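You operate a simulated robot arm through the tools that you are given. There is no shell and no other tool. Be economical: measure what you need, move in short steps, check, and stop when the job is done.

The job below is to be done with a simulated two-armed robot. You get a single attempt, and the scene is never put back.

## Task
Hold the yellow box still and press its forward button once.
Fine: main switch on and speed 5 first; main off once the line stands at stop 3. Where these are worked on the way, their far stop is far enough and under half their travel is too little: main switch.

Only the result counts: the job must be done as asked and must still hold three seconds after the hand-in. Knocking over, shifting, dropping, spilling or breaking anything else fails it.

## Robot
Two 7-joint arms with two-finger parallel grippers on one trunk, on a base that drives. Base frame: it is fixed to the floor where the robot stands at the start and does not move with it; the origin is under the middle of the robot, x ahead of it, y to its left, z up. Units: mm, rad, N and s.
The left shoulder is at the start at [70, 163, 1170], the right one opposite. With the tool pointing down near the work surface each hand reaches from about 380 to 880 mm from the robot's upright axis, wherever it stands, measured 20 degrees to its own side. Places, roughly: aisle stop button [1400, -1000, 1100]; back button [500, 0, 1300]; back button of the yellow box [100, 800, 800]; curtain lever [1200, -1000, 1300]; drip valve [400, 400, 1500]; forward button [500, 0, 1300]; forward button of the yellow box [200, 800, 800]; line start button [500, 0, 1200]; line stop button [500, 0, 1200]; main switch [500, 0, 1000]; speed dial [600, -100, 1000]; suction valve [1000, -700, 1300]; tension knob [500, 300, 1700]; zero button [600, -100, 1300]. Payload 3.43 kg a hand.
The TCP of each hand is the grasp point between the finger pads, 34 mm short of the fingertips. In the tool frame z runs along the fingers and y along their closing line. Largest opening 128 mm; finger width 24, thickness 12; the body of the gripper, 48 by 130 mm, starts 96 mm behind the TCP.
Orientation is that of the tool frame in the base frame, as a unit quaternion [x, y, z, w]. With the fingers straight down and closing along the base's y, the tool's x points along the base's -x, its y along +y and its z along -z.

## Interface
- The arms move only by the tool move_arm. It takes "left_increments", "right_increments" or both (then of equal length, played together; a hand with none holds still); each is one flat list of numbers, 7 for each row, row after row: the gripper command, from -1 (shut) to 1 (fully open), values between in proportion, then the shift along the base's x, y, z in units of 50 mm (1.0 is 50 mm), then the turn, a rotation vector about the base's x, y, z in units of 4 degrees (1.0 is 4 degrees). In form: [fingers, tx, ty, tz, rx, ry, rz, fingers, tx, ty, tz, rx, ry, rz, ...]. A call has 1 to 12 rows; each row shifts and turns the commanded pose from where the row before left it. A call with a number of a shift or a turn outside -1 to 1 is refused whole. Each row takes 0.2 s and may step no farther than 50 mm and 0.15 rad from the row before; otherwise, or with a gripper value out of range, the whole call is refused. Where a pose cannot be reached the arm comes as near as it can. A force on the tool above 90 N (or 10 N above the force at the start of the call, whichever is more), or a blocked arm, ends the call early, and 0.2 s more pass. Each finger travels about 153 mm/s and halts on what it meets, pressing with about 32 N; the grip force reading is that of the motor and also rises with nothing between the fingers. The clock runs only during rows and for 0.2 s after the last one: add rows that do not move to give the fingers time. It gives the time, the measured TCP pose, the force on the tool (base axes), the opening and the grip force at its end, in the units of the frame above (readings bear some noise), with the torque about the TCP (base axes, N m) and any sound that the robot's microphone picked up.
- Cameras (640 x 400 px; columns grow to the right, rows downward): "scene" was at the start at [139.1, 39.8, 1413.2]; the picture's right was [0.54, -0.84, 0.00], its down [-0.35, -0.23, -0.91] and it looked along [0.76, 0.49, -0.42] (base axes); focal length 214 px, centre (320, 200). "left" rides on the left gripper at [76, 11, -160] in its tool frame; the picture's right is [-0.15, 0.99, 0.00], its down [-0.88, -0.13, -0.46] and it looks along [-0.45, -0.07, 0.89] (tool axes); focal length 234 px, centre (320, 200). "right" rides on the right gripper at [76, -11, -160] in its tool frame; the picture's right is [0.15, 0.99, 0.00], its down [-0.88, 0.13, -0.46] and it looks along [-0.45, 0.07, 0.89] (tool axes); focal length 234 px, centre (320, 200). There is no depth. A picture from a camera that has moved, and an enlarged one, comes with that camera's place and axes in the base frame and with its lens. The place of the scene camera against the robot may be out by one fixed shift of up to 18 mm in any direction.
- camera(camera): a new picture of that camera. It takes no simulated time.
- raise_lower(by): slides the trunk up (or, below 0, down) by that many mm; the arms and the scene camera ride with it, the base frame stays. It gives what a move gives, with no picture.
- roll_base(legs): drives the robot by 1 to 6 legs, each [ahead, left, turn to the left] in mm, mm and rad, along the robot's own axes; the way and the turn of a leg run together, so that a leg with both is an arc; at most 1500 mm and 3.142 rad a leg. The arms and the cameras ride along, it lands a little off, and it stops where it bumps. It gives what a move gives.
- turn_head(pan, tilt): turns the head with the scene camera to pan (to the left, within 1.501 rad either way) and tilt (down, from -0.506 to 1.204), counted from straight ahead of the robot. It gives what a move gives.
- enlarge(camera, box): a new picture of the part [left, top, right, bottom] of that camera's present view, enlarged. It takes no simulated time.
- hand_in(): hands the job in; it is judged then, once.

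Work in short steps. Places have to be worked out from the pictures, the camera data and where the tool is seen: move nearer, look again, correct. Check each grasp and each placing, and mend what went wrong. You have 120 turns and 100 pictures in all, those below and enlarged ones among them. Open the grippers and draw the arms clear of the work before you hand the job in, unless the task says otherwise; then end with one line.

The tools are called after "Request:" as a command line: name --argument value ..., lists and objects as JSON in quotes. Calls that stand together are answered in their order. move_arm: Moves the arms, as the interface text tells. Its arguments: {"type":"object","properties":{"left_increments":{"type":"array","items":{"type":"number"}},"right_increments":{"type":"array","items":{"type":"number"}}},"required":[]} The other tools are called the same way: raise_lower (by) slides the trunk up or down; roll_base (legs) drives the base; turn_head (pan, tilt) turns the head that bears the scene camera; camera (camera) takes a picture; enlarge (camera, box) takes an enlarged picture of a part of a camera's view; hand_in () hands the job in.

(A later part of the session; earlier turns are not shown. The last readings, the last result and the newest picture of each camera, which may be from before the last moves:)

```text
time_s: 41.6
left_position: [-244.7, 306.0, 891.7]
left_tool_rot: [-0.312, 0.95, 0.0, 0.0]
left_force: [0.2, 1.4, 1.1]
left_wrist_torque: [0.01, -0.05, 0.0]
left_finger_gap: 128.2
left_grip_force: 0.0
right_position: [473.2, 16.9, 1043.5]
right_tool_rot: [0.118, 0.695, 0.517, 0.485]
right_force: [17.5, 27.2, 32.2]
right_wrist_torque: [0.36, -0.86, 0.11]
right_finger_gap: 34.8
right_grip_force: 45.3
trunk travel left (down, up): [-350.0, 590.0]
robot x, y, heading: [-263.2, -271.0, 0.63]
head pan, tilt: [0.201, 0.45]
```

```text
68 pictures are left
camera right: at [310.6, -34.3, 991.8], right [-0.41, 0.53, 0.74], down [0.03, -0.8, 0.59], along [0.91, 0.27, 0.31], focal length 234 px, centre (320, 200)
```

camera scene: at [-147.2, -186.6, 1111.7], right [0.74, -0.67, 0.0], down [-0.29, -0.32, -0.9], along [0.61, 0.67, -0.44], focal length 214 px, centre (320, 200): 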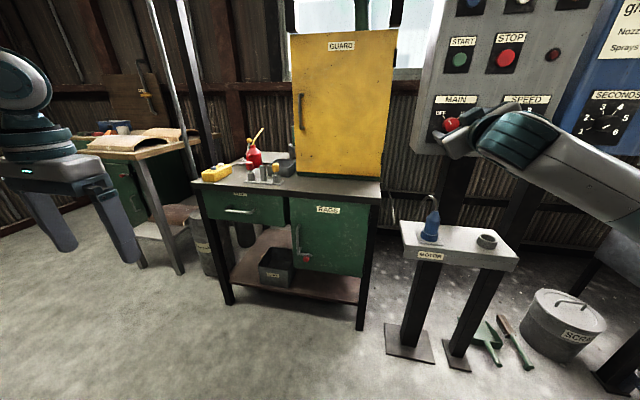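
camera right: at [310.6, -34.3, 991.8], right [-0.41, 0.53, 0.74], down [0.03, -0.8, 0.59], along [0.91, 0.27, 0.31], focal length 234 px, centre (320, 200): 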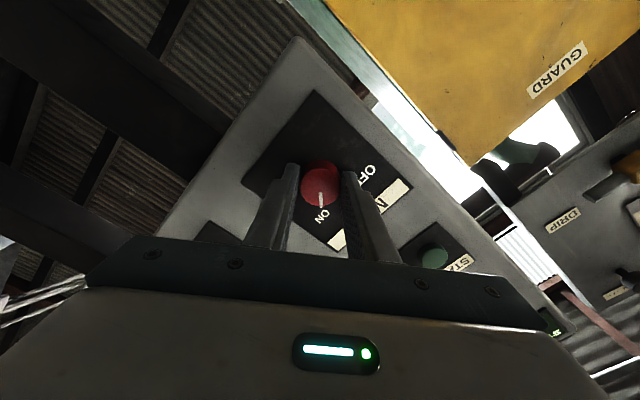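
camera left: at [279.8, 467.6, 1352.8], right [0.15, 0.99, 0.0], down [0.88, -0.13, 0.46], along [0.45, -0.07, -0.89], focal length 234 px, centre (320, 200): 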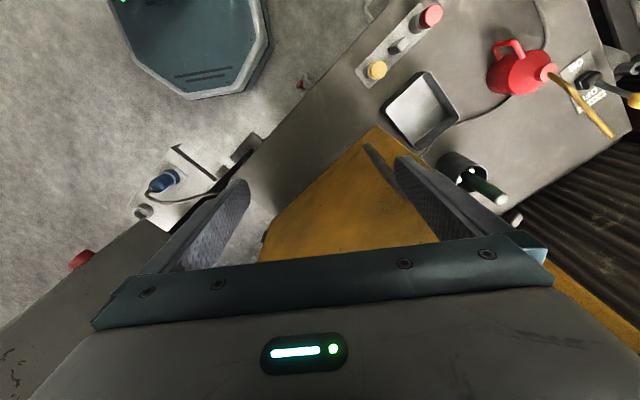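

It points at ON. Release, back off 90 mm and check the display.

Request:
move_arm --right_increments '[0.25, 0, 0, 0, 0, 0, 0, 0.25, 0, 0, 0, 0, 0, 0, 0.25, -0.5, -0.36, 0, 0, 0, 0, 0.25, -0.5, -0.36, 0, 0, 0, 0, 0.25, -0.5, -0.36, 0, 0, 0, 0]'

Request:
turn_head --pan 0.1 --tilt -0.1

Request:
camera --camera "scene"

```text
time_s: 42.9
left_position: [-244.3, 305.4, 893.0]
left_tool_rot: [-0.311, 0.95, 0.002, 0.001]
left_force: [0.4, 0.1, 1.3]
left_wrist_torque: [-0.03, -0.02, 0.01]
left_finger_gap: 128.3
left_grip_force: 0.1
right_position: [397.7, -38.9, 1041.6]
right_tool_rot: [0.118, 0.696, 0.516, 0.485]
right_force: [0.3, -0.1, -0.4]
right_wrist_torque: [-0.03, -0.01, 0.04]
right_finger_gap: 80.0
right_grip_force: 0.1
trunk travel left (down, up): [-350.0, 590.0]
robot x, y, heading: [-259.2, -272.5, 0.634]
head pan, tilt: [0.201, 0.45]
```

```text
time_s: 43.8
left_position: [-243.2, 304.5, 892.4]
left_tool_rot: [-0.311, 0.95, 0.001, 0.0]
left_force: [-0.2, -0.2, -0.3]
left_wrist_torque: [0.0, 0.01, -0.02]
left_finger_gap: 127.9
left_grip_force: 0.1
right_position: [398.6, -39.6, 1042.2]
right_tool_rot: [0.118, 0.697, 0.515, 0.485]
right_force: [0.5, 0.6, -1.1]
right_wrist_torque: [0.01, -0.04, 0.0]
right_finger_gap: 80.0
right_grip_force: 0.1
trunk travel left (down, up): [-350.0, 590.0]
robot x, y, heading: [-259.6, -271.6, 0.631]
head pan, tilt: [0.099, -0.099]
```

```text
67 pictures are left
camera scene: at [-144.2, -196.1, 1162.1], right [0.67, -0.74, 0.0], down [0.07, 0.07, -1.0], along [0.74, 0.66, 0.1], focal length 214 px, centre (320, 200)
```

scene: 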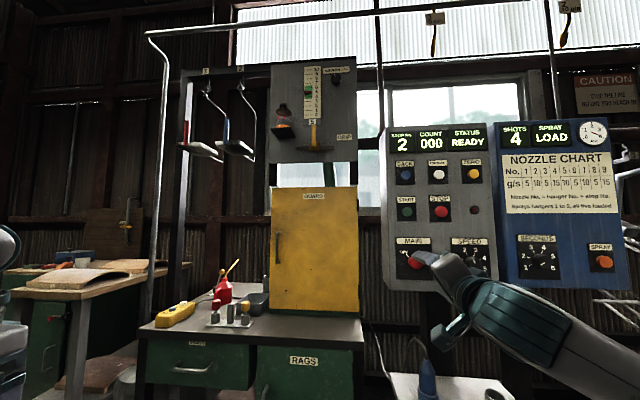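

Main is on: STOP 2, COUNT 000, READY. Move to SPEED standoff, rolling back counter-clockwise.

Request:
move_arm --right_increments '[0.25, 0.153, -0.21, 0.007, -0.809, -0.588, 0, 0.25, 0.153, -0.21, 0.007, -0.809, -0.588, 0, 0.25, 0.153, -0.21, 0.007, -0.809, -0.588, 0, 0.25, 0.153, -0.21, 0.007, -0.809, -0.588, 0, 0.25, 0.153, -0.21, 0.007, -0.809, -0.588, 0, 0.25, 0.153, -0.21, 0.007, -0.809, -0.588, 0, 0.25, 0.153, -0.21, 0.007, -0.809, -0.588, 0, 0.25, 0.153, -0.21, 0.007, -0.809, -0.588, 0, 0.25, 0.153, -0.21, 0.007, -0.809, -0.588, 0, 0.25, 0.153, -0.21, 0.007, -0.809, -0.588, 0, 0.25, 0.153, -0.21, 0.007, -0.809, -0.588, 0, 0.25, 0.153, -0.21, 0.007, -0.809, -0.588, 0]'

Request:
camera --camera "right"

```text
time_s: 46.4
left_position: [-242.8, 303.2, 892.8]
left_tool_rot: [-0.312, 0.95, 0.002, -0.001]
left_force: [-0.6, -0.5, -0.3]
left_wrist_torque: [0.0, 0.01, 0.0]
left_finger_gap: 127.8
left_grip_force: 0.0
right_position: [490.2, -166.9, 1047.2]
right_tool_rot: [-0.175, 0.691, 0.269, 0.648]
right_force: [0.0, 0.3, -0.1]
right_wrist_torque: [0.01, 0.01, 0.01]
right_finger_gap: 79.8
right_grip_force: 0.1
trunk travel left (down, up): [-350.0, 590.0]
robot x, y, heading: [-265.5, -276.8, 0.634]
head pan, tilt: [0.099, -0.099]
```

```text
66 pictures are left
camera right: at [360.6, -262.3, 972.6], right [-0.6, 0.8, 0.0], down [-0.35, -0.26, 0.9], along [0.72, 0.54, 0.44], focal length 234 px, centre (320, 200)
```

right: 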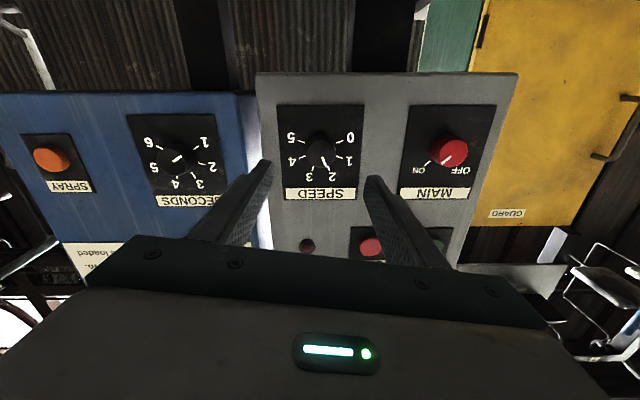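

Speed points to 2; knob is aligned with the hand axis. Roll -68° and see whether it's reachable.

Request:
move_arm --right_increments '[0.25, 0, 0, 0, -0.809, -0.588, 0, 0.25, 0, 0, 0, -0.809, -0.588, 0, 0.25, 0, 0, 0, -0.809, -0.588, 0, 0.25, 0, 0, 0, -0.809, -0.588, 0, 0.25, 0, 0, 0, -0.809, -0.588, 0, 0.25, 0, 0, 0, -0.809, -0.588, 0, 0.25, 0, 0, 0, -0.809, -0.588, 0, 0.25, 0, 0, 0, -0.809, -0.588, 0, 0.25, 0, 0, 0, -0.809, -0.588, 0, 0.25, 0, 0, 0, -0.809, -0.588, 0, 0.25, 0, 0, 0, -0.809, -0.588, 0, 0.25, 0, 0, 0, -0.809, -0.588, 0]'

Request:
move_arm --right_increments '[0.25, 0, 0, 0, -0.809, -0.588, 0, 0.25, 0, 0, 0, -0.809, -0.588, 0, 0.25, 0, 0, 0, -0.809, -0.588, 0, 0.25, 0, 0, 0, -0.809, -0.588, 0, 0.25, 0, 0, 0, -0.809, -0.588, 0]'

Request:
camera --camera "right"

```text
time_s: 49.0
left_position: [-243.6, 303.8, 891.0]
left_tool_rot: [-0.312, 0.95, 0.001, 0.001]
left_force: [-0.1, -0.1, -0.3]
left_wrist_torque: [0.01, 0.03, -0.01]
left_finger_gap: 127.7
left_grip_force: 0.1
right_position: [491.6, -166.3, 1046.9]
right_tool_rot: [-0.438, 0.565, -0.023, 0.699]
right_force: [-0.1, -0.4, -0.4]
right_wrist_torque: [-0.01, -0.03, 0.0]
right_finger_gap: 80.1
right_grip_force: 0.0
trunk travel left (down, up): [-350.0, 590.0]
robot x, y, heading: [-261.7, -274.3, 0.627]
head pan, tilt: [0.099, -0.099]
```

```text
time_s: 50.2
left_position: [-244.2, 303.6, 893.6]
left_tool_rot: [-0.311, 0.95, 0.0, 0.001]
left_force: [-0.1, 0.8, -0.5]
left_wrist_torque: [-0.02, 0.0, 0.02]
left_finger_gap: 127.9
left_grip_force: 0.0
right_position: [490.2, -166.2, 1047.0]
right_tool_rot: [-0.528, 0.481, -0.146, 0.684]
right_force: [0.1, 0.2, 0.6]
right_wrist_torque: [-0.02, 0.05, 0.0]
right_finger_gap: 79.8
right_grip_force: 0.0
trunk travel left (down, up): [-350.0, 590.0]
robot x, y, heading: [-256.4, -277.1, 0.634]
head pan, tilt: [0.099, -0.099]
```

```text
65 pictures are left
camera right: at [399.6, -316.9, 1021.4], right [-0.23, 0.29, -0.93], down [-0.85, 0.41, 0.34], along [0.48, 0.86, 0.15], focal length 234 px, centre (320, 200)
```

right: 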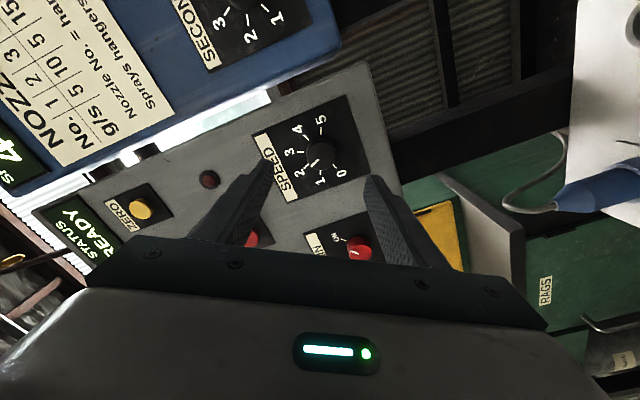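

Reached. Advance 92 mm onto the SPEED knob with z -4, check before closing.

Request:
move_arm --right_increments '[0.25, 0.372, 0.27, -0.02, 0, 0, 0, 0.25, 0.372, 0.27, -0.02, 0, 0, 0, 0.25, 0.372, 0.27, -0.02, 0, 0, 0, 0.25, 0.372, 0.27, -0.02, 0, 0, 0]'

Request:
camera --camera "right"

```text
time_s: 51.2
left_position: [-243.6, 304.6, 891.9]
left_tool_rot: [-0.312, 0.95, 0.0, 0.0]
left_force: [0.1, -0.1, 0.4]
left_wrist_torque: [0.01, -0.01, 0.01]
left_finger_gap: 128.0
left_grip_force: 0.0
right_position: [565.3, -111.6, 1042.8]
right_tool_rot: [-0.527, 0.482, -0.146, 0.685]
right_force: [0.6, 0.1, 0.3]
right_wrist_torque: [0.02, 0.01, 0.02]
right_finger_gap: 79.8
right_grip_force: 0.0
trunk travel left (down, up): [-350.0, 590.0]
robot x, y, heading: [-261.1, -274.5, 0.632]
head pan, tilt: [0.099, -0.099]
```

```text
64 pictures are left
camera right: at [475.4, -261.9, 1017.3], right [-0.23, 0.29, -0.93], down [-0.84, 0.41, 0.34], along [0.48, 0.86, 0.15], focal length 234 px, centre (320, 200)
```

right: 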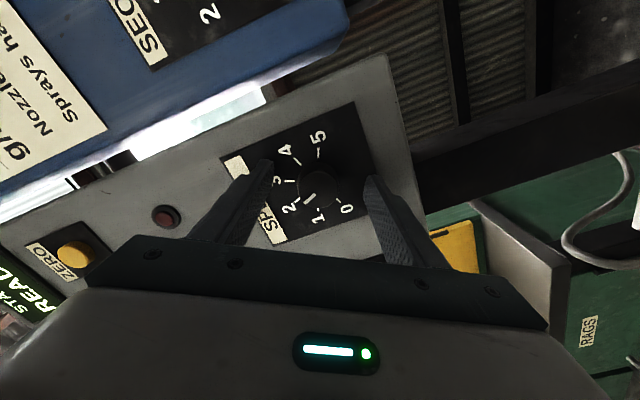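

Centered. Close and turn the first 44° to check it follows.

Request:
move_arm --right_increments '[-0.3, 0, 0, 0, 0, 0, 0, -0.6, 0, 0, 0, 0, 0, 0, -1, 0, 0, 0, 0, 0, 0, -1, 0, 0, 0, 0, 0, 0]'

Request:
move_arm --right_increments '[-1, 0, 0, 0, 0.809, 0.588, 0, -1, 0, 0, 0, 0.809, 0.588, 0, -1, 0, 0, 0, 0.809, 0.588, 0, -1, 0, 0, 0, 0.809, 0.588, 0, -1, 0, 0, 0, 0.809, 0.588, 0, -1, 0, 0, 0, 0.809, 0.588, 0, -1, 0, 0, 0, 0.809, 0.588, 0, -1, 0, 0, 0, 0.809, 0.588, 0, -1, 0, 0, 0, 0.809, 0.588, 0, -1, 0, 0, 0, 0.809, 0.588, 0, -1, 0, 0, 0, 0.809, 0.588, 0, -1, 0, 0, 0, 0.809, 0.588, 0]'

Request:
camera --camera "right"

```text
time_s: 52.2
left_position: [-243.4, 305.2, 893.0]
left_tool_rot: [-0.312, 0.95, 0.001, -0.001]
left_force: [-0.2, 0.1, 0.1]
left_wrist_torque: [0.0, 0.0, -0.02]
left_finger_gap: 128.1
left_grip_force: 0.1
right_position: [567.1, -110.5, 1044.3]
right_tool_rot: [-0.526, 0.482, -0.147, 0.685]
right_force: [9.0, 2.1, 7.2]
right_wrist_torque: [0.17, -0.15, -0.16]
right_finger_gap: 35.1
right_grip_force: 44.9
trunk travel left (down, up): [-350.0, 590.0]
robot x, y, heading: [-263.6, -271.2, 0.631]
head pan, tilt: [0.099, -0.099]
```

```text
time_s: 54.8
left_position: [-243.5, 305.6, 892.7]
left_tool_rot: [-0.311, 0.95, 0.0, 0.001]
left_force: [0.1, 0.1, 0.6]
left_wrist_torque: [0.03, 0.0, 0.0]
left_finger_gap: 128.3
left_grip_force: 0.1
right_position: [564.4, -110.7, 1041.8]
right_tool_rot: [-0.292, 0.652, 0.152, 0.683]
right_force: [9.0, 7.4, 6.6]
right_wrist_torque: [0.4, -0.54, 0.16]
right_finger_gap: 35.2
right_grip_force: 45.3
trunk travel left (down, up): [-350.0, 590.0]
robot x, y, heading: [-258.7, -272.5, 0.633]
head pan, tilt: [0.099, -0.099]
```

```text
63 pictures are left
camera right: at [449.7, -227.0, 973.2], right [-0.57, 0.75, -0.34], down [-0.53, -0.02, 0.85], along [0.63, 0.66, 0.41], focal length 234 px, centre (320, 200)
```

right: 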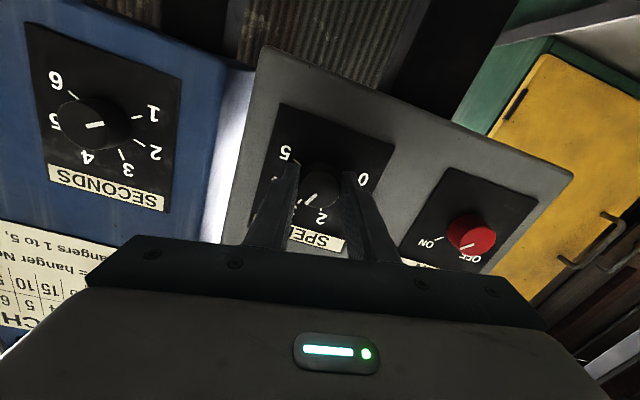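

Following. Continue 88° more.

Request:
move_arm --right_increments '[-1, 0, 0, 0, 0.809, 0.588, 0, -1, 0, 0, 0, 0.809, 0.588, 0, -1, 0, 0, 0, 0.809, 0.588, 0, -1, 0, 0, 0, 0.809, 0.588, 0, -1, 0, 0, 0, 0.809, 0.588, 0, -1, 0, 0, 0, 0.809, 0.588, 0, -1, 0, 0, 0, 0.809, 0.588, 0, -1, 0, 0, 0, 0.809, 0.588, 0, -1, 0, 0, 0, 0.809, 0.588, 0, -1, 0, 0, 0, 0.809, 0.588, 0, -1, 0, 0, 0, 0.809, 0.588, 0, -1, 0, 0, 0, 0.809, 0.588, 0]'

Request:
move_arm --right_increments '[-1, 0, 0, 0, 0.809, 0.588, 0, -1, 0, 0, 0, 0.809, 0.588, 0, -1, 0, 0, 0, 0.809, 0.588, 0, -1, 0, 0, 0, 0.809, 0.588, 0, -1, 0, 0, 0, 0.809, 0.588, 0, -1, 0, 0, 0, 0.809, 0.588, 0, -1, 0, 0, 0, 0.809, 0.588, 0, -1, 0, 0, 0, 0.809, 0.588, 0]'

Request:
camera --camera "right"

```text
time_s: 57.4
left_position: [-244.2, 305.7, 891.3]
left_tool_rot: [-0.312, 0.95, -0.001, 0.0]
left_force: [-0.4, -0.1, 0.4]
left_wrist_torque: [0.02, -0.03, -0.01]
left_finger_gap: 128.1
left_grip_force: 0.0
right_position: [563.6, -108.1, 1042.1]
right_tool_rot: [-0.006, 0.71, 0.422, 0.564]
right_force: [-5.6, 16.9, -0.8]
right_wrist_torque: [0.0, -0.14, 0.4]
right_finger_gap: 35.0
right_grip_force: 44.6
trunk travel left (down, up): [-350.0, 590.0]
robot x, y, heading: [-262.4, -275.0, 0.626]
head pan, tilt: [0.099, -0.099]
```

```text
time_s: 59.2
left_position: [-244.9, 307.7, 891.3]
left_tool_rot: [-0.312, 0.95, -0.002, 0.0]
left_force: [-0.3, -1.2, 0.4]
left_wrist_torque: [0.04, -0.03, 0.01]
left_finger_gap: 128.1
left_grip_force: 0.1
right_position: [562.7, -106.7, 1043.3]
right_tool_rot: [0.188, 0.679, 0.565, 0.428]
right_force: [-5.5, 29.9, 7.3]
right_wrist_torque: [0.06, -0.19, 0.9]
right_finger_gap: 35.2
right_grip_force: 45.0
trunk travel left (down, up): [-350.0, 590.0]
robot x, y, heading: [-263.4, -273.0, 0.636]
head pan, tilt: [0.099, -0.099]
```

```text
62 pictures are left
camera right: at [394.2, -150.8, 1003.7], right [-0.31, 0.4, 0.86], down [0.1, -0.89, 0.44], along [0.95, 0.23, 0.24], focal length 234 px, centre (320, 200)
```

right: 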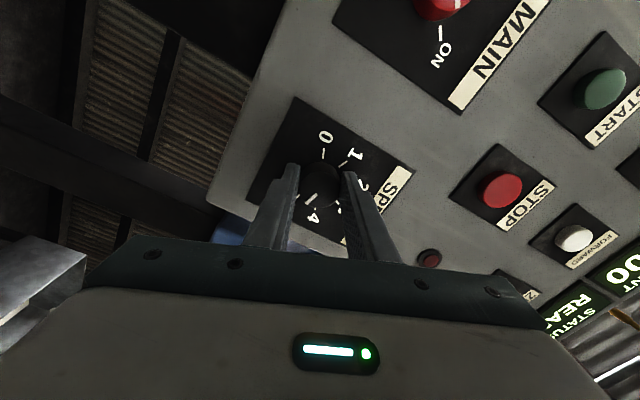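

Zoom to see the mark.

Request:
enlarge --camera "right" --box '[256, 120, 400, 240]'

```text
3.33 times, centred on (328, 180) of right
camera zoom: at [394.2, -150.8, 1003.7], right [-0.31, 0.4, 0.86], down [0.1, -0.89, 0.44], along [0.95, 0.23, 0.24], focal length 781 px, centre (293, 267)
```

zoom: 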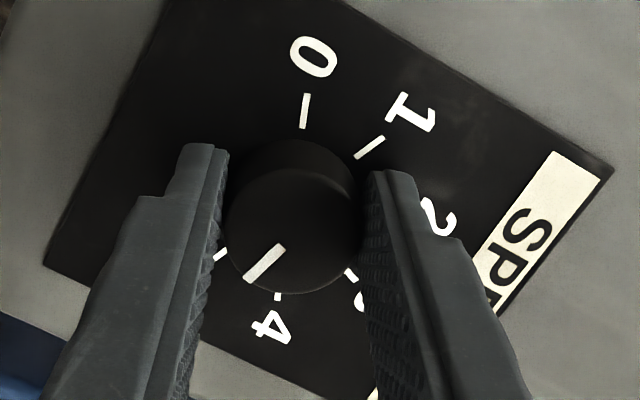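

About 9° short of 5. Turn 16° more (the arm lags under load), recheck.

Request:
move_arm --right_increments '[-1, 0, 0, 0, 0.809, 0.588, 0, -1, 0, 0, 0, 0.809, 0.588, 0, -1, 0, 0, 0, 0.809, 0.588, 0, -1, 0, 0, 0, 0, 0, 0]'

Request:
enlarge --camera "right" --box '[256, 120, 400, 240]'

```text
time_s: 60.2
left_position: [-244.7, 307.0, 890.3]
left_tool_rot: [-0.312, 0.95, -0.002, 0.0]
left_force: [-0.4, 0.3, -0.1]
left_wrist_torque: [0.0, 0.02, 0.0]
left_finger_gap: 127.9
left_grip_force: 0.0
right_position: [562.6, -107.5, 1044.1]
right_tool_rot: [0.258, 0.654, 0.607, 0.37]
right_force: [-3.7, 30.8, 11.2]
right_wrist_torque: [-0.12, -0.69, 0.86]
right_finger_gap: 34.8
right_grip_force: 45.2
trunk travel left (down, up): [-350.0, 590.0]
robot x, y, heading: [-261.4, -275.6, 0.632]
head pan, tilt: [0.099, -0.099]
```

```text
3.33 times, centred on (328, 180) of right
camera zoom: at [390.3, -145.9, 1018.2], right [-0.2, 0.24, 0.95], down [0.15, -0.95, 0.27], along [0.97, 0.19, 0.15], focal length 781 px, centre (293, 267)
```

zoom: 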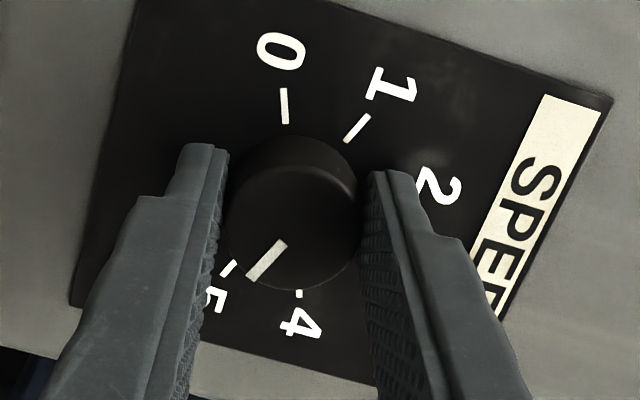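

Mark is parallel with the 5 tick. Release, back off, and verify.

Request:
move_arm --right_increments '[0.25, 0, 0, 0, 0, 0, 0, 0.25, 0, 0, 0, 0, 0, 0, 0.25, -0.5, -0.36, 0, 0, 0, 0, 0.25, -0.5, -0.36, 0, 0, 0, 0, 0.25, -0.6, -0.44, 0, 0, 0, 0]'

Request:
camera --camera "right"

Request:
camera --camera "scene"

```text
time_s: 61.4
left_position: [-244.4, 304.5, 892.5]
left_tool_rot: [-0.311, 0.95, 0.002, 0.0]
left_force: [0.0, -0.1, 0.2]
left_wrist_torque: [0.0, -0.04, -0.02]
left_finger_gap: 128.0
left_grip_force: 0.0
right_position: [483.9, -169.7, 1041.6]
right_tool_rot: [0.26, 0.653, 0.608, 0.369]
right_force: [0.4, 0.5, -0.2]
right_wrist_torque: [0.02, 0.0, 0.0]
right_finger_gap: 80.0
right_grip_force: 0.1
trunk travel left (down, up): [-350.0, 590.0]
robot x, y, heading: [-260.3, -272.2, 0.628]
head pan, tilt: [0.099, -0.099]
```

```text
59 pictures are left
camera right: at [311.5, -207.6, 1015.8], right [-0.19, 0.24, 0.95], down [0.14, -0.95, 0.27], along [0.97, 0.19, 0.15], focal length 234 px, centre (320, 200)
```

right: 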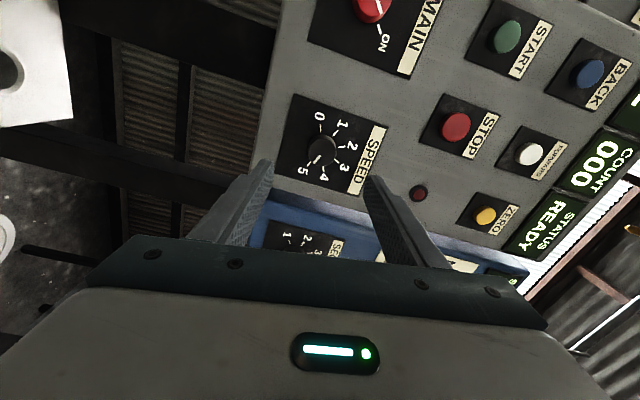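

```text
58 pictures are left
camera scene: at [-144.8, -196.7, 1162.3], right [0.67, -0.74, 0.0], down [0.07, 0.07, -0.99], along [0.74, 0.66, 0.1], focal length 214 px, centre (320, 200)
```

scene: 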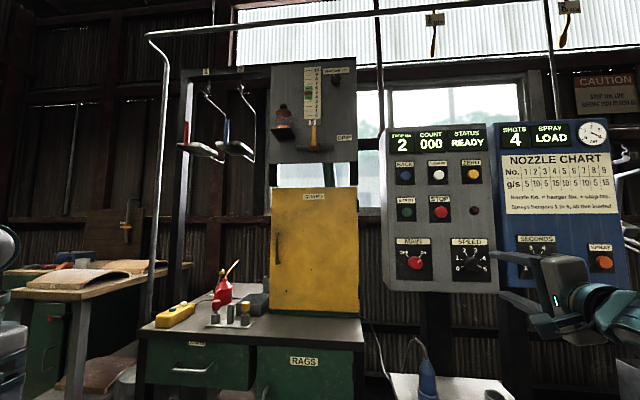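

Request:
enlarge --camera "right" --box '[272, 80, 400, 200]'

Request:
enlarge --camera "scene" --box '[120, 250, 320, 350]'

```text
3.33 times, centred on (336, 140) of right
camera zoom: at [311.5, -207.6, 1015.8], right [-0.19, 0.24, 0.95], down [0.14, -0.95, 0.27], along [0.97, 0.19, 0.15], focal length 781 px, centre (267, 400)
```

zoom: 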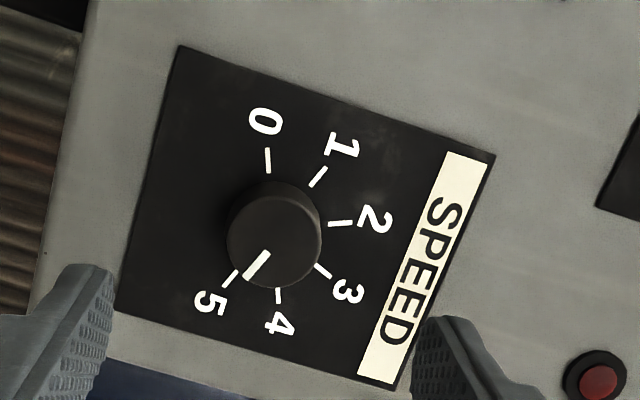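

```text
3.20 times, centred on (220, 300) of scene
camera zoom: at [-144.8, -196.7, 1162.3], right [0.67, -0.74, 0.0], down [0.07, 0.07, -0.99], along [0.74, 0.66, 0.1], focal length 686 px, centre (640, -120)
```

zoom: 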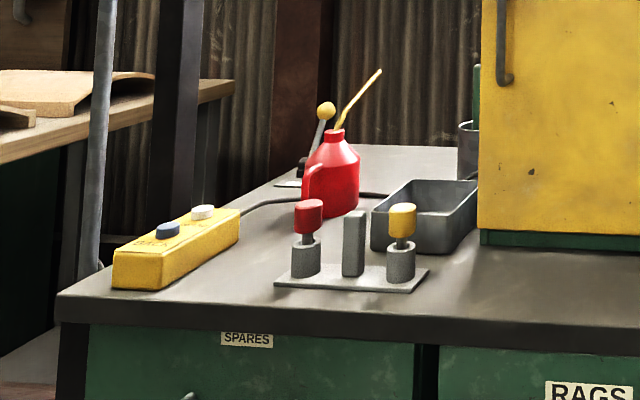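

SPEED at 5, display STOP 2 / READY. The yellow box triangulates to FORWARD ≈ (158,816,833), BACK ≈ (112,783,834), long axis along (0.81,0.58). Raise the trunk and re-orient the right hand to point left-down (45° tilt) for the press.

Request:
move_arm --right_increments '[0.25, -0.8, -0.58, 0, 0, 0, 0, 0.25, -0.8, -0.58, 0, 0, 0, 0, 0.25, -0.8, -0.58, 0, 0, 0, 0]'

Request:
raise_lower --by 250

Request:
move_arm --right_increments '[-0.5, -0.05, 0.05, -0.1, -0.4987, 0.1772, 0.835, -1, -0.05, 0.05, -0.1, -0.4987, 0.1772, 0.835, -1, -0.05, 0.05, -0.1, -0.4987, 0.1772, 0.835, -1, -0.05, 0.05, -0.1, -0.4987, 0.1772, 0.835, -1, -0.05, 0.05, -0.1, -0.4987, 0.1772, 0.835, -1, -0.05, 0.05, -0.1, -0.4987, 0.1772, 0.835, -1, -0.05, 0.05, -0.1, -0.4987, 0.1772, 0.835, -1, -0.05, 0.05, -0.1, -0.4987, 0.1772, 0.835, -1, -0.05, 0.05, -0.1, -0.4987, 0.1772, 0.835, -1, -0.05, 0.05, -0.1, -0.4987, 0.1772, 0.835, -1, -0.05, 0.05, -0.1, -0.4987, 0.1772, 0.835, -1, -0.05, 0.05, -0.1, -0.4987, 0.1772, 0.835]'

Request:
move_arm --right_increments '[-1, -0.05, 0.05, -0.1, -0.4987, 0.1772, 0.835, -1, -0.05, 0.05, -0.1, -0.4987, 0.1772, 0.835, -1, -0.05, 0.05, -0.1, -0.4987, 0.1772, 0.835, -1, -0.05, 0.05, -0.1, -0.4987, 0.1772, 0.835, -1, -0.05, 0.05, -0.1, -0.4987, 0.1772, 0.835, -1, -0.05, 0.05, -0.1, -0.4987, 0.1772, 0.835, -1, -0.05, 0.05, -0.1, -0.4987, 0.1772, 0.835, -1, -0.05, 0.05, -0.1, -0.4987, 0.1772, 0.835, -1, -0.05, 0.05, -0.1, -0.4987, 0.1772, 0.835, -1, -0.05, 0.05, -0.1, -0.4987, 0.1772, 0.835, -1, -0.05, 0.05, -0.1, -0.4987, 0.1772, 0.835, -1, -0.05, 0.05, -0.1, -0.4987, 0.1772, 0.835]'

```text
time_s: 62.2
left_position: [-243.9, 303.8, 893.5]
left_tool_rot: [-0.311, 0.95, 0.0, 0.0]
left_force: [0.4, 0.0, -0.2]
left_wrist_torque: [-0.01, -0.03, 0.02]
left_finger_gap: 127.9
left_grip_force: 0.1
right_position: [377.6, -257.2, 1052.2]
right_tool_rot: [0.26, 0.654, 0.607, 0.368]
right_force: [0.2, -0.5, 0.0]
right_wrist_torque: [-0.03, 0.03, 0.02]
right_finger_gap: 79.9
right_grip_force: 0.1
right hand out of reach, approached as far as the arm can: row 3
trunk travel left (down, up): [-350.0, 590.0]
robot x, y, heading: [-262.0, -271.0, 0.633]
head pan, tilt: [0.099, -0.099]
```

```text
time_s: 64.8
left_position: [-243.7, 304.9, 1142.8]
left_tool_rot: [-0.311, 0.95, 0.001, 0.001]
left_force: [-0.5, -0.1, -0.3]
left_wrist_torque: [0.0, 0.01, 0.0]
left_finger_gap: 128.0
left_grip_force: 0.1
right_position: [379.2, -256.8, 1302.6]
right_tool_rot: [0.259, 0.654, 0.608, 0.368]
right_force: [-0.4, 0.3, 0.1]
right_wrist_torque: [0.0, -0.04, 0.01]
right_finger_gap: 79.8
right_grip_force: 0.1
trunk travel left (down, up): [-600.0, 340.0]
robot x, y, heading: [-259.7, -273.3, 0.633]
head pan, tilt: [0.099, -0.099]
```

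```text
time_s: 67.4
left_position: [-243.5, 305.0, 1142.7]
left_tool_rot: [-0.311, 0.95, 0.001, 0.0]
left_force: [-0.2, 0.1, 0.3]
left_wrist_torque: [-0.01, -0.05, 0.01]
left_finger_gap: 127.8
left_grip_force: 0.1
right_position: [350.4, -226.8, 1242.0]
right_tool_rot: [-0.015, 0.837, 0.53, 0.136]
right_force: [-0.1, -0.2, 0.0]
right_wrist_torque: [-0.02, -0.01, 0.03]
right_finger_gap: 0.0
right_grip_force: 32.6
trunk travel left (down, up): [-600.0, 340.0]
robot x, y, heading: [-261.6, -272.3, 0.634]
head pan, tilt: [0.099, -0.099]
```

```text
time_s: 70.0
left_position: [-243.1, 304.6, 1142.5]
left_tool_rot: [-0.311, 0.95, 0.0, 0.0]
left_force: [0.4, 0.0, 0.0]
left_wrist_torque: [-0.03, 0.04, 0.01]
left_finger_gap: 128.1
left_grip_force: 0.1
right_position: [318.9, -197.5, 1181.8]
right_tool_rot: [-0.287, 0.878, 0.363, -0.119]
right_force: [-0.1, 0.2, 0.9]
right_wrist_torque: [0.01, 0.0, 0.01]
right_finger_gap: 0.0
right_grip_force: 31.8
trunk travel left (down, up): [-600.0, 340.0]
robot x, y, heading: [-259.1, -273.7, 0.634]
head pan, tilt: [0.099, -0.099]
```

Orientation reached. Check the view to the left before driving.

Request:
turn_head --pan 0.8 --tilt 0.5

Request:
camera --camera "scene"

```text
time_s: 71.1
left_position: [-243.1, 305.4, 1143.0]
left_tool_rot: [-0.311, 0.95, 0.001, 0.0]
left_force: [0.7, -0.3, -0.4]
left_wrist_torque: [-0.02, 0.0, 0.01]
left_finger_gap: 128.0
left_grip_force: 0.1
right_position: [317.7, -196.5, 1181.7]
right_tool_rot: [-0.287, 0.879, 0.362, -0.118]
right_force: [-0.2, 0.5, 0.9]
right_wrist_torque: [0.0, -0.01, 0.0]
right_finger_gap: 0.0
right_grip_force: 32.2
trunk travel left (down, up): [-600.0, 340.0]
robot x, y, heading: [-257.7, -271.5, 0.633]
head pan, tilt: [0.799, 0.499]
```

```text
55 pictures are left
camera scene: at [-196.3, -164.2, 1357.3], right [0.99, -0.14, 0.0], down [-0.07, -0.47, -0.88], along [0.12, 0.87, -0.48], focal length 214 px, centre (320, 200)
```

scene: 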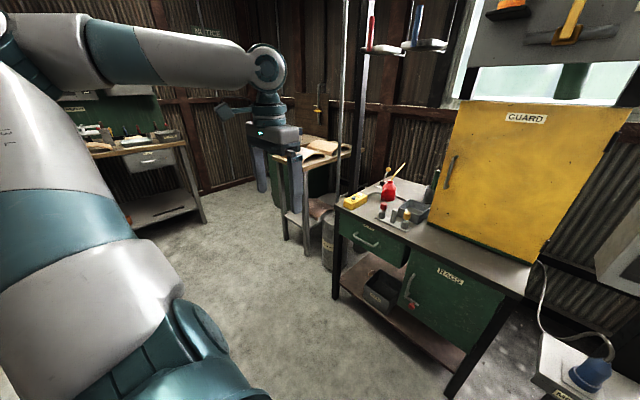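

The way is clear. Drive left 630 then ahead 250.

Request:
roll_base --legs '[[0, 630, 0], [230, 0, 0]]'

Request:
turn_head --pan 0.0 --tilt 0.7

Request:
camera --camera "scene"

Request:
camera --camera "left"

```text
time_s: 75.9
left_position: [-427.7, 950.2, 1142.5]
left_tool_rot: [-0.31, 0.951, 0.001, 0.0]
left_force: [-0.2, 0.0, 0.5]
left_wrist_torque: [0.03, 0.01, 0.04]
left_finger_gap: 128.0
left_grip_force: 0.0
right_position: [132.9, 446.4, 1182.0]
right_tool_rot: [-0.286, 0.879, 0.363, -0.118]
right_force: [-0.3, 0.2, 0.4]
right_wrist_torque: [0.03, 0.04, 0.01]
right_finger_gap: 0.1
right_grip_force: 32.1
trunk travel left (down, up): [-600.0, 340.0]
robot x, y, heading: [-447.4, 370.5, 0.626]
head pan, tilt: [0.799, 0.499]
```

```text
time_s: 77.1
left_position: [-428.1, 949.9, 1142.2]
left_tool_rot: [-0.31, 0.951, 0.001, 0.001]
left_force: [0.3, -0.5, 0.0]
left_wrist_torque: [0.01, 0.01, -0.03]
left_finger_gap: 127.9
left_grip_force: 0.1
right_position: [132.1, 445.5, 1182.4]
right_tool_rot: [-0.286, 0.879, 0.363, -0.118]
right_force: [-0.8, 0.5, -0.1]
right_wrist_torque: [-0.01, -0.03, 0.01]
right_finger_gap: 0.0
right_grip_force: 31.8
trunk travel left (down, up): [-600.0, 340.0]
robot x, y, heading: [-448.9, 374.8, 0.63]
head pan, tilt: [0.0, 0.7]
```

```text
54 pictures are left
camera scene: at [-326.9, 441.3, 1339.5], right [0.59, -0.81, 0.0], down [-0.52, -0.38, -0.76], along [0.62, 0.45, -0.64], focal length 214 px, centre (320, 200)
```

scene: 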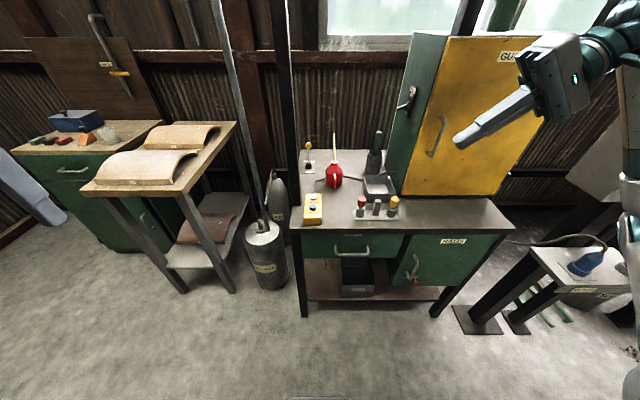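

```text
53 pictures are left
camera left: at [-495.8, 914.5, 1302.7], right [-0.46, 0.89, 0.0], down [0.79, 0.41, 0.46], along [0.4, 0.21, -0.89], focal length 234 px, centre (320, 200)
```

left: 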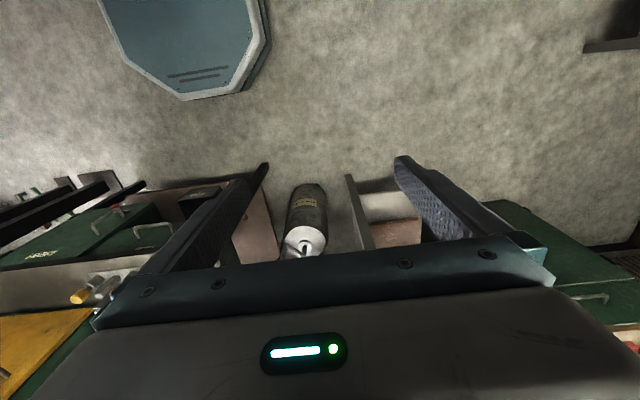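

Zoom the box from here to refine its pose.

Request:
enlarge --camera "scene" --box '[280, 140, 408, 240]'

```text
4.00 times, centred on (344, 190) of scene
camera zoom: at [-326.9, 441.3, 1339.5], right [0.59, -0.81, 0.0], down [-0.52, -0.38, -0.76], along [0.62, 0.45, -0.64], focal length 858 px, centre (224, 240)
```

zoom: 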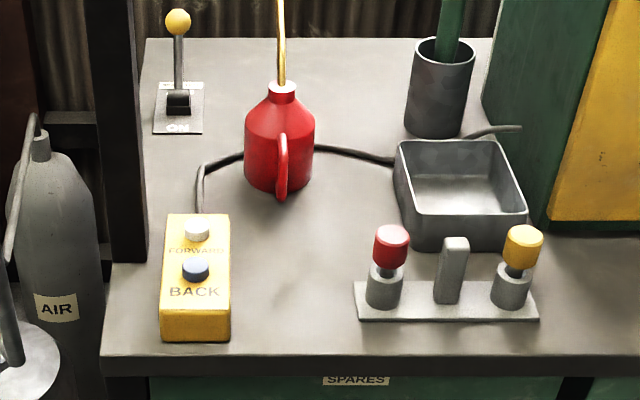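

Box ≈ 63 mm wide, 128 long, top z ≈ 822, bench ≈ 780; post stands left-forward, so I hold at the near end. Move left hand above (99,778,960).

Request:
move_arm --left_increments '[0.6, 0.878, -0.287, -0.303, 0, 0, 0, 0.6, 0.878, -0.287, -0.303, 0, 0, 0, 0.6, 0.878, -0.287, -0.303, 0, 0, 0, 0.6, 0.878, -0.287, -0.303, 0, 0, 0, 0.6, 0.878, -0.287, -0.303, 0, 0, 0, 0.6, 0.878, -0.287, -0.303, 0, 0, 0, 0.6, 0.878, -0.287, -0.303, 0, 0, 0, 0.6, 0.878, -0.287, -0.303, 0, 0, 0, 0.6, 0.878, -0.287, -0.303, 0, 0, 0, 0.6, 0.878, -0.287, -0.303, 0, 0, 0, 0.6, 0.878, -0.287, -0.303, 0, 0, 0, 0.6, 0.878, -0.287, -0.303, 0, 0, 0]'

Request:
camera --camera "left"

Request:
camera --camera "scene"

```text
time_s: 79.7
left_position: [-64.1, 849.2, 980.9]
left_tool_rot: [-0.31, 0.951, 0.001, 0.001]
left_force: [-0.2, -0.2, 0.3]
left_wrist_torque: [-0.02, -0.02, 0.0]
left_finger_gap: 102.2
left_grip_force: 0.1
left hand out of reach, approached as far as the arm can: row 9, 10, 11, 12
right_position: [132.2, 445.8, 1181.6]
right_tool_rot: [-0.285, 0.879, 0.363, -0.118]
right_force: [0.1, 0.1, 0.5]
right_wrist_torque: [0.01, -0.01, -0.02]
right_finger_gap: 0.0
right_grip_force: 32.5
trunk travel left (down, up): [-600.0, 340.0]
robot x, y, heading: [-443.7, 373.2, 0.632]
head pan, tilt: [0.0, 0.7]
```

```text
51 pictures are left
camera left: at [-132.6, 813.9, 1140.7], right [-0.46, 0.89, 0.0], down [0.79, 0.41, 0.46], along [0.41, 0.21, -0.89], focal length 234 px, centre (320, 200)
```

left: 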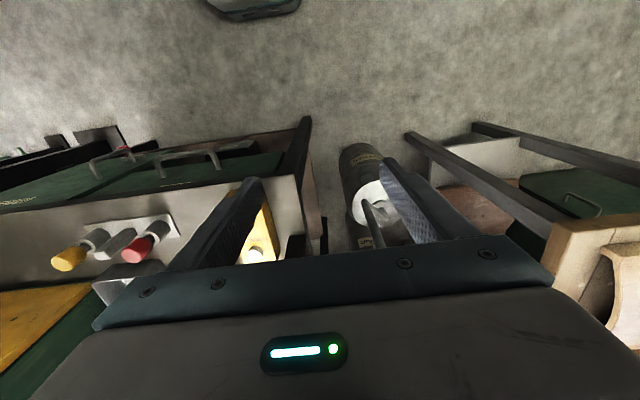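

```text
50 pictures are left
camera scene: at [-327.4, 440.9, 1339.6], right [0.59, -0.81, 0.0], down [-0.52, -0.38, -0.77], along [0.62, 0.45, -0.64], focal length 214 px, centre (320, 200)
```

scene: 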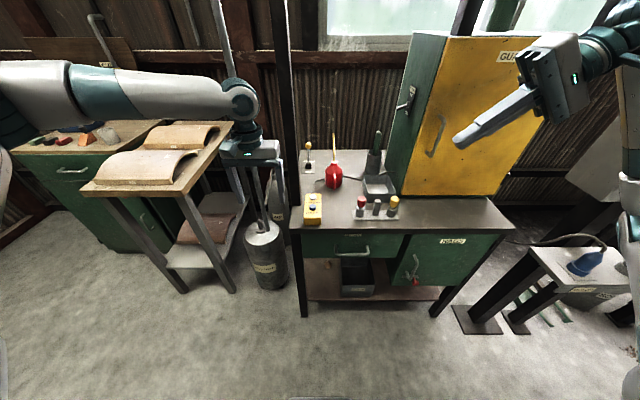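

The arm seems limited with trunk this high. Back the left hand off and up, lower the trunk 200 mm and retry.

Request:
move_arm --left_increments '[0.6, -0.6, -0.4, 0.6, 0, 0, 0, 0.6, -0.6, -0.4, 0.6, 0, 0, 0, 0.6, -0.4, -0.4, 0.6, 0, 0, 0, 0.6, 0, -0.4, 0.8, 0, 0, 0, 0.6, 0, -0.4, 0.8, 0, 0, 0]'

Request:
raise_lower --by -200

```text
time_s: 80.9
left_position: [-142.2, 749.2, 1150.0]
left_tool_rot: [-0.31, 0.951, 0.001, -0.002]
left_force: [0.2, 0.4, -0.2]
left_wrist_torque: [-0.03, 0.04, 0.02]
left_finger_gap: 102.5
left_grip_force: 0.1
right_position: [133.8, 447.8, 1181.4]
right_tool_rot: [-0.286, 0.879, 0.362, -0.119]
right_force: [-0.5, 0.4, 0.4]
right_wrist_torque: [-0.05, 0.04, 0.05]
right_finger_gap: 0.0
right_grip_force: 32.5
trunk travel left (down, up): [-600.0, 340.0]
robot x, y, heading: [-448.0, 371.5, 0.632]
head pan, tilt: [0.0, 0.7]
```

```text
time_s: 83.0
left_position: [-142.9, 748.1, 952.8]
left_tool_rot: [-0.31, 0.951, 0.0, 0.001]
left_force: [0.4, 0.5, -0.4]
left_wrist_torque: [-0.02, -0.01, 0.0]
left_finger_gap: 102.3
left_grip_force: 0.1
right_position: [132.3, 445.6, 981.7]
right_tool_rot: [-0.286, 0.879, 0.363, -0.119]
right_force: [-0.7, 0.4, -0.7]
right_wrist_torque: [0.03, 0.02, 0.01]
right_finger_gap: 0.1
right_grip_force: 31.8
trunk travel left (down, up): [-400.0, 540.0]
robot x, y, heading: [-448.1, 372.9, 0.625]
head pan, tilt: [0.0, 0.7]
```

Now move the left hand to above the near end of the box at z≈950.

Request:
move_arm --left_increments '[0.6, 0.8, 0.1, 0, 0, 0, 0, 0.6, 0.8, 0.1, 0, 0, 0, 0, 0.6, 0.8, 0.1, 0, 0, 0, 0, 0.6, 0.8, 0.1, 0, 0, 0, 0, 0.6, 0.8, 0.1, 0, 0, 0, 0, 0.6, 0.8, 0.1, 0, 0, 0, 0]'

Request:
camera --camera "left"

Request:
camera --camera "scene"

```text
time_s: 84.4
left_position: [-81.6, 839.8, 935.4]
left_tool_rot: [-0.31, 0.951, 0.0, 0.002]
left_force: [0.3, -0.6, 0.6]
left_wrist_torque: [0.03, 0.01, 0.0]
left_finger_gap: 102.4
left_grip_force: 0.0
left hand out of reach, approached as far as the arm can: row 1, 2, 3, 4, 5, 6
right_position: [131.7, 445.1, 983.5]
right_tool_rot: [-0.286, 0.879, 0.363, -0.118]
right_force: [-0.7, -1.6, -0.1]
right_wrist_torque: [0.0, -0.02, -0.02]
right_finger_gap: 0.3
right_grip_force: 31.9
trunk travel left (down, up): [-400.0, 540.0]
robot x, y, heading: [-448.0, 370.7, 0.627]
head pan, tilt: [0.0, 0.7]
```

```text
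49 pictures are left
camera left: at [-149.9, 804.5, 1095.0], right [-0.47, 0.89, 0.0], down [0.79, 0.41, 0.46], along [0.41, 0.21, -0.89], focal length 234 px, centre (320, 200)
```

left: 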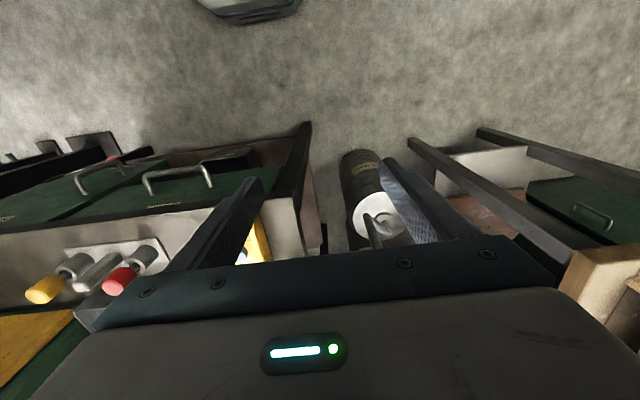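

```text
48 pictures are left
camera scene: at [-327.6, 440.2, 1139.6], right [0.59, -0.81, 0.0], down [-0.52, -0.38, -0.77], along [0.62, 0.45, -0.64], focal length 214 px, centre (320, 200)
```

scene: 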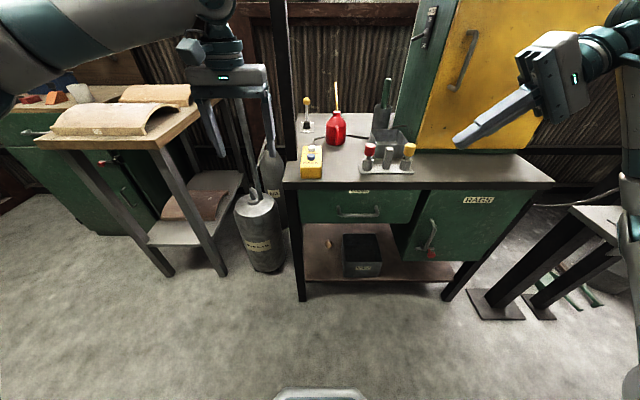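

The left hand can only reach on its own side. Raise it a bit and shift the base right 200 mm so the box sits left of the robot.

Request:
move_arm --left_increments '[0.6, 0, 0, 0.8, 0, 0, 0, 0.6, 0, 0, 0.6, 0, 0, 0]'

Request:
roll_base --legs '[[0, -200, 0]]'

Request:
camera --camera "left"

Request:
turn_head --pan 0.3 --tilt 0.6

Request:
camera --camera "scene"

```text
time_s: 85.0
left_position: [-103.6, 851.4, 999.4]
left_tool_rot: [-0.31, 0.951, 0.001, 0.001]
left_force: [-0.9, -0.4, -1.0]
left_wrist_torque: [0.0, 0.0, -0.02]
left_finger_gap: 102.2
left_grip_force: 0.0
left hand out of reach, approached as far as the arm can: row 1, 2
right_position: [130.8, 445.7, 983.2]
right_tool_rot: [-0.286, 0.879, 0.363, -0.118]
right_force: [-0.6, 0.9, 0.0]
right_wrist_torque: [-0.02, -0.02, 0.04]
right_finger_gap: 0.1
right_grip_force: 31.8
trunk travel left (down, up): [-400.0, 540.0]
robot x, y, heading: [-446.5, 369.4, 0.631]
head pan, tilt: [0.0, 0.7]
```

```text
time_s: 86.6
left_position: [14.8, 687.6, 1000.1]
left_tool_rot: [-0.309, 0.951, 0.001, 0.0]
left_force: [0.2, -0.9, 0.6]
left_wrist_torque: [0.03, 0.04, -0.01]
left_finger_gap: 102.5
left_grip_force: 0.0
right_position: [250.0, 282.6, 980.8]
right_tool_rot: [-0.285, 0.879, 0.365, -0.118]
right_force: [0.4, -0.6, -0.3]
right_wrist_torque: [0.06, 0.02, -0.03]
right_finger_gap: 0.1
right_grip_force: 31.7
trunk travel left (down, up): [-400.0, 540.0]
robot x, y, heading: [-328.7, 211.0, 0.625]
head pan, tilt: [0.0, 0.7]
```

```text
47 pictures are left
camera left: at [-52.6, 652.0, 1159.7], right [-0.46, 0.89, 0.0], down [0.79, 0.41, 0.46], along [0.4, 0.21, -0.89], focal length 234 px, centre (320, 200)
```

left: 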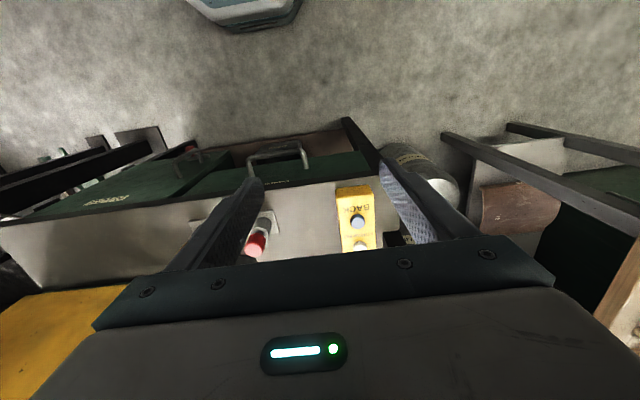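

```text
time_s: 87.4
left_position: [13.8, 687.5, 999.5]
left_tool_rot: [-0.309, 0.951, 0.0, 0.0]
left_force: [-0.9, -0.3, -0.5]
left_wrist_torque: [0.01, -0.03, -0.02]
left_finger_gap: 102.4
left_grip_force: 0.0
right_position: [249.6, 283.3, 982.2]
right_tool_rot: [-0.284, 0.879, 0.364, -0.118]
right_force: [-1.0, 0.6, -0.2]
right_wrist_torque: [0.01, -0.01, 0.0]
right_finger_gap: 0.0
right_grip_force: 31.8
trunk travel left (down, up): [-400.0, 540.0]
robot x, y, heading: [-326.2, 205.5, 0.622]
head pan, tilt: [0.3, 0.6]
```

```text
46 pictures are left
camera scene: at [-224.8, 299.5, 1148.1], right [0.8, -0.6, 0.0], down [-0.34, -0.45, -0.82], along [0.5, 0.66, -0.57], focal length 214 px, centre (320, 200)
```

scene: 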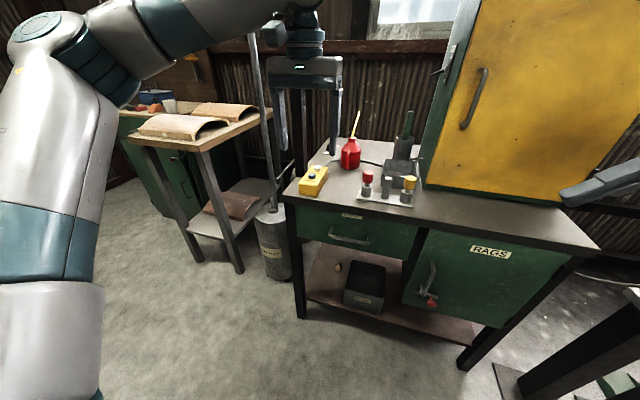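

Try the other way: raise the trunk 300 mm and bring the hand down relative to the shoulder.

Request:
raise_lower --by 300

Request:
move_arm --left_increments '[0.6, 0, 0, -0.9, 0, 0, 0, 0.6, 0, 0, -0.9, 0, 0, 0, 0.6, 0, 0, -0.9, 0, 0, 0, 0.6, 0, 0, -0.9, 0, 0, 0, 0.6, 0, 0, -0.9, 0, 0, 0, 0.6, 0, 0, -0.9, 0, 0, 0]'

Request:
move_arm --left_increments '[0.6, 0.5, 0.4, 0, 0, 0, 0, 0.6, 0.5, 0.4, 0, 0, 0, 0]'

```text
time_s: 90.4
left_position: [15.0, 688.2, 1299.4]
left_tool_rot: [-0.308, 0.951, 0.0, 0.001]
left_force: [0.2, 0.0, -0.1]
left_wrist_torque: [0.03, -0.01, -0.02]
left_finger_gap: 102.3
left_grip_force: 0.1
right_position: [250.2, 283.8, 1281.8]
right_tool_rot: [-0.285, 0.879, 0.363, -0.117]
right_force: [0.1, -0.3, 0.1]
right_wrist_torque: [-0.01, -0.04, 0.0]
right_finger_gap: 0.0
right_grip_force: 32.0
trunk travel left (down, up): [-700.0, 240.0]
robot x, y, heading: [-331.6, 210.8, 0.628]
head pan, tilt: [0.3, 0.6]
```

```text
time_s: 91.8
left_position: [16.0, 690.1, 1029.3]
left_tool_rot: [-0.309, 0.951, 0.0, 0.0]
left_force: [0.0, 0.1, -0.4]
left_wrist_torque: [-0.05, -0.04, -0.01]
left_finger_gap: 102.4
left_grip_force: 0.1
right_position: [250.6, 284.9, 1282.1]
right_tool_rot: [-0.284, 0.88, 0.362, -0.118]
right_force: [0.1, 0.8, 0.6]
right_wrist_torque: [0.01, 0.02, 0.02]
right_finger_gap: 0.2
right_grip_force: 31.8
trunk travel left (down, up): [-700.0, 240.0]
robot x, y, heading: [-328.9, 205.3, 0.624]
head pan, tilt: [0.3, 0.6]
```

```text
time_s: 92.4
left_position: [60.3, 731.0, 1030.3]
left_tool_rot: [-0.308, 0.951, -0.001, 0.003]
left_force: [0.2, 0.0, -0.2]
left_wrist_torque: [-0.02, -0.01, 0.03]
left_finger_gap: 102.6
left_grip_force: 0.0
left hand out of reach, approached as far as the arm can: row 2
right_position: [250.8, 284.4, 1280.5]
right_tool_rot: [-0.285, 0.879, 0.363, -0.119]
right_force: [1.2, 0.7, -0.4]
right_wrist_torque: [-0.02, 0.03, 0.0]
right_finger_gap: 0.0
right_grip_force: 32.2
trunk travel left (down, up): [-700.0, 240.0]
robot x, y, heading: [-331.0, 208.9, 0.63]
head pan, tilt: [0.3, 0.6]
```

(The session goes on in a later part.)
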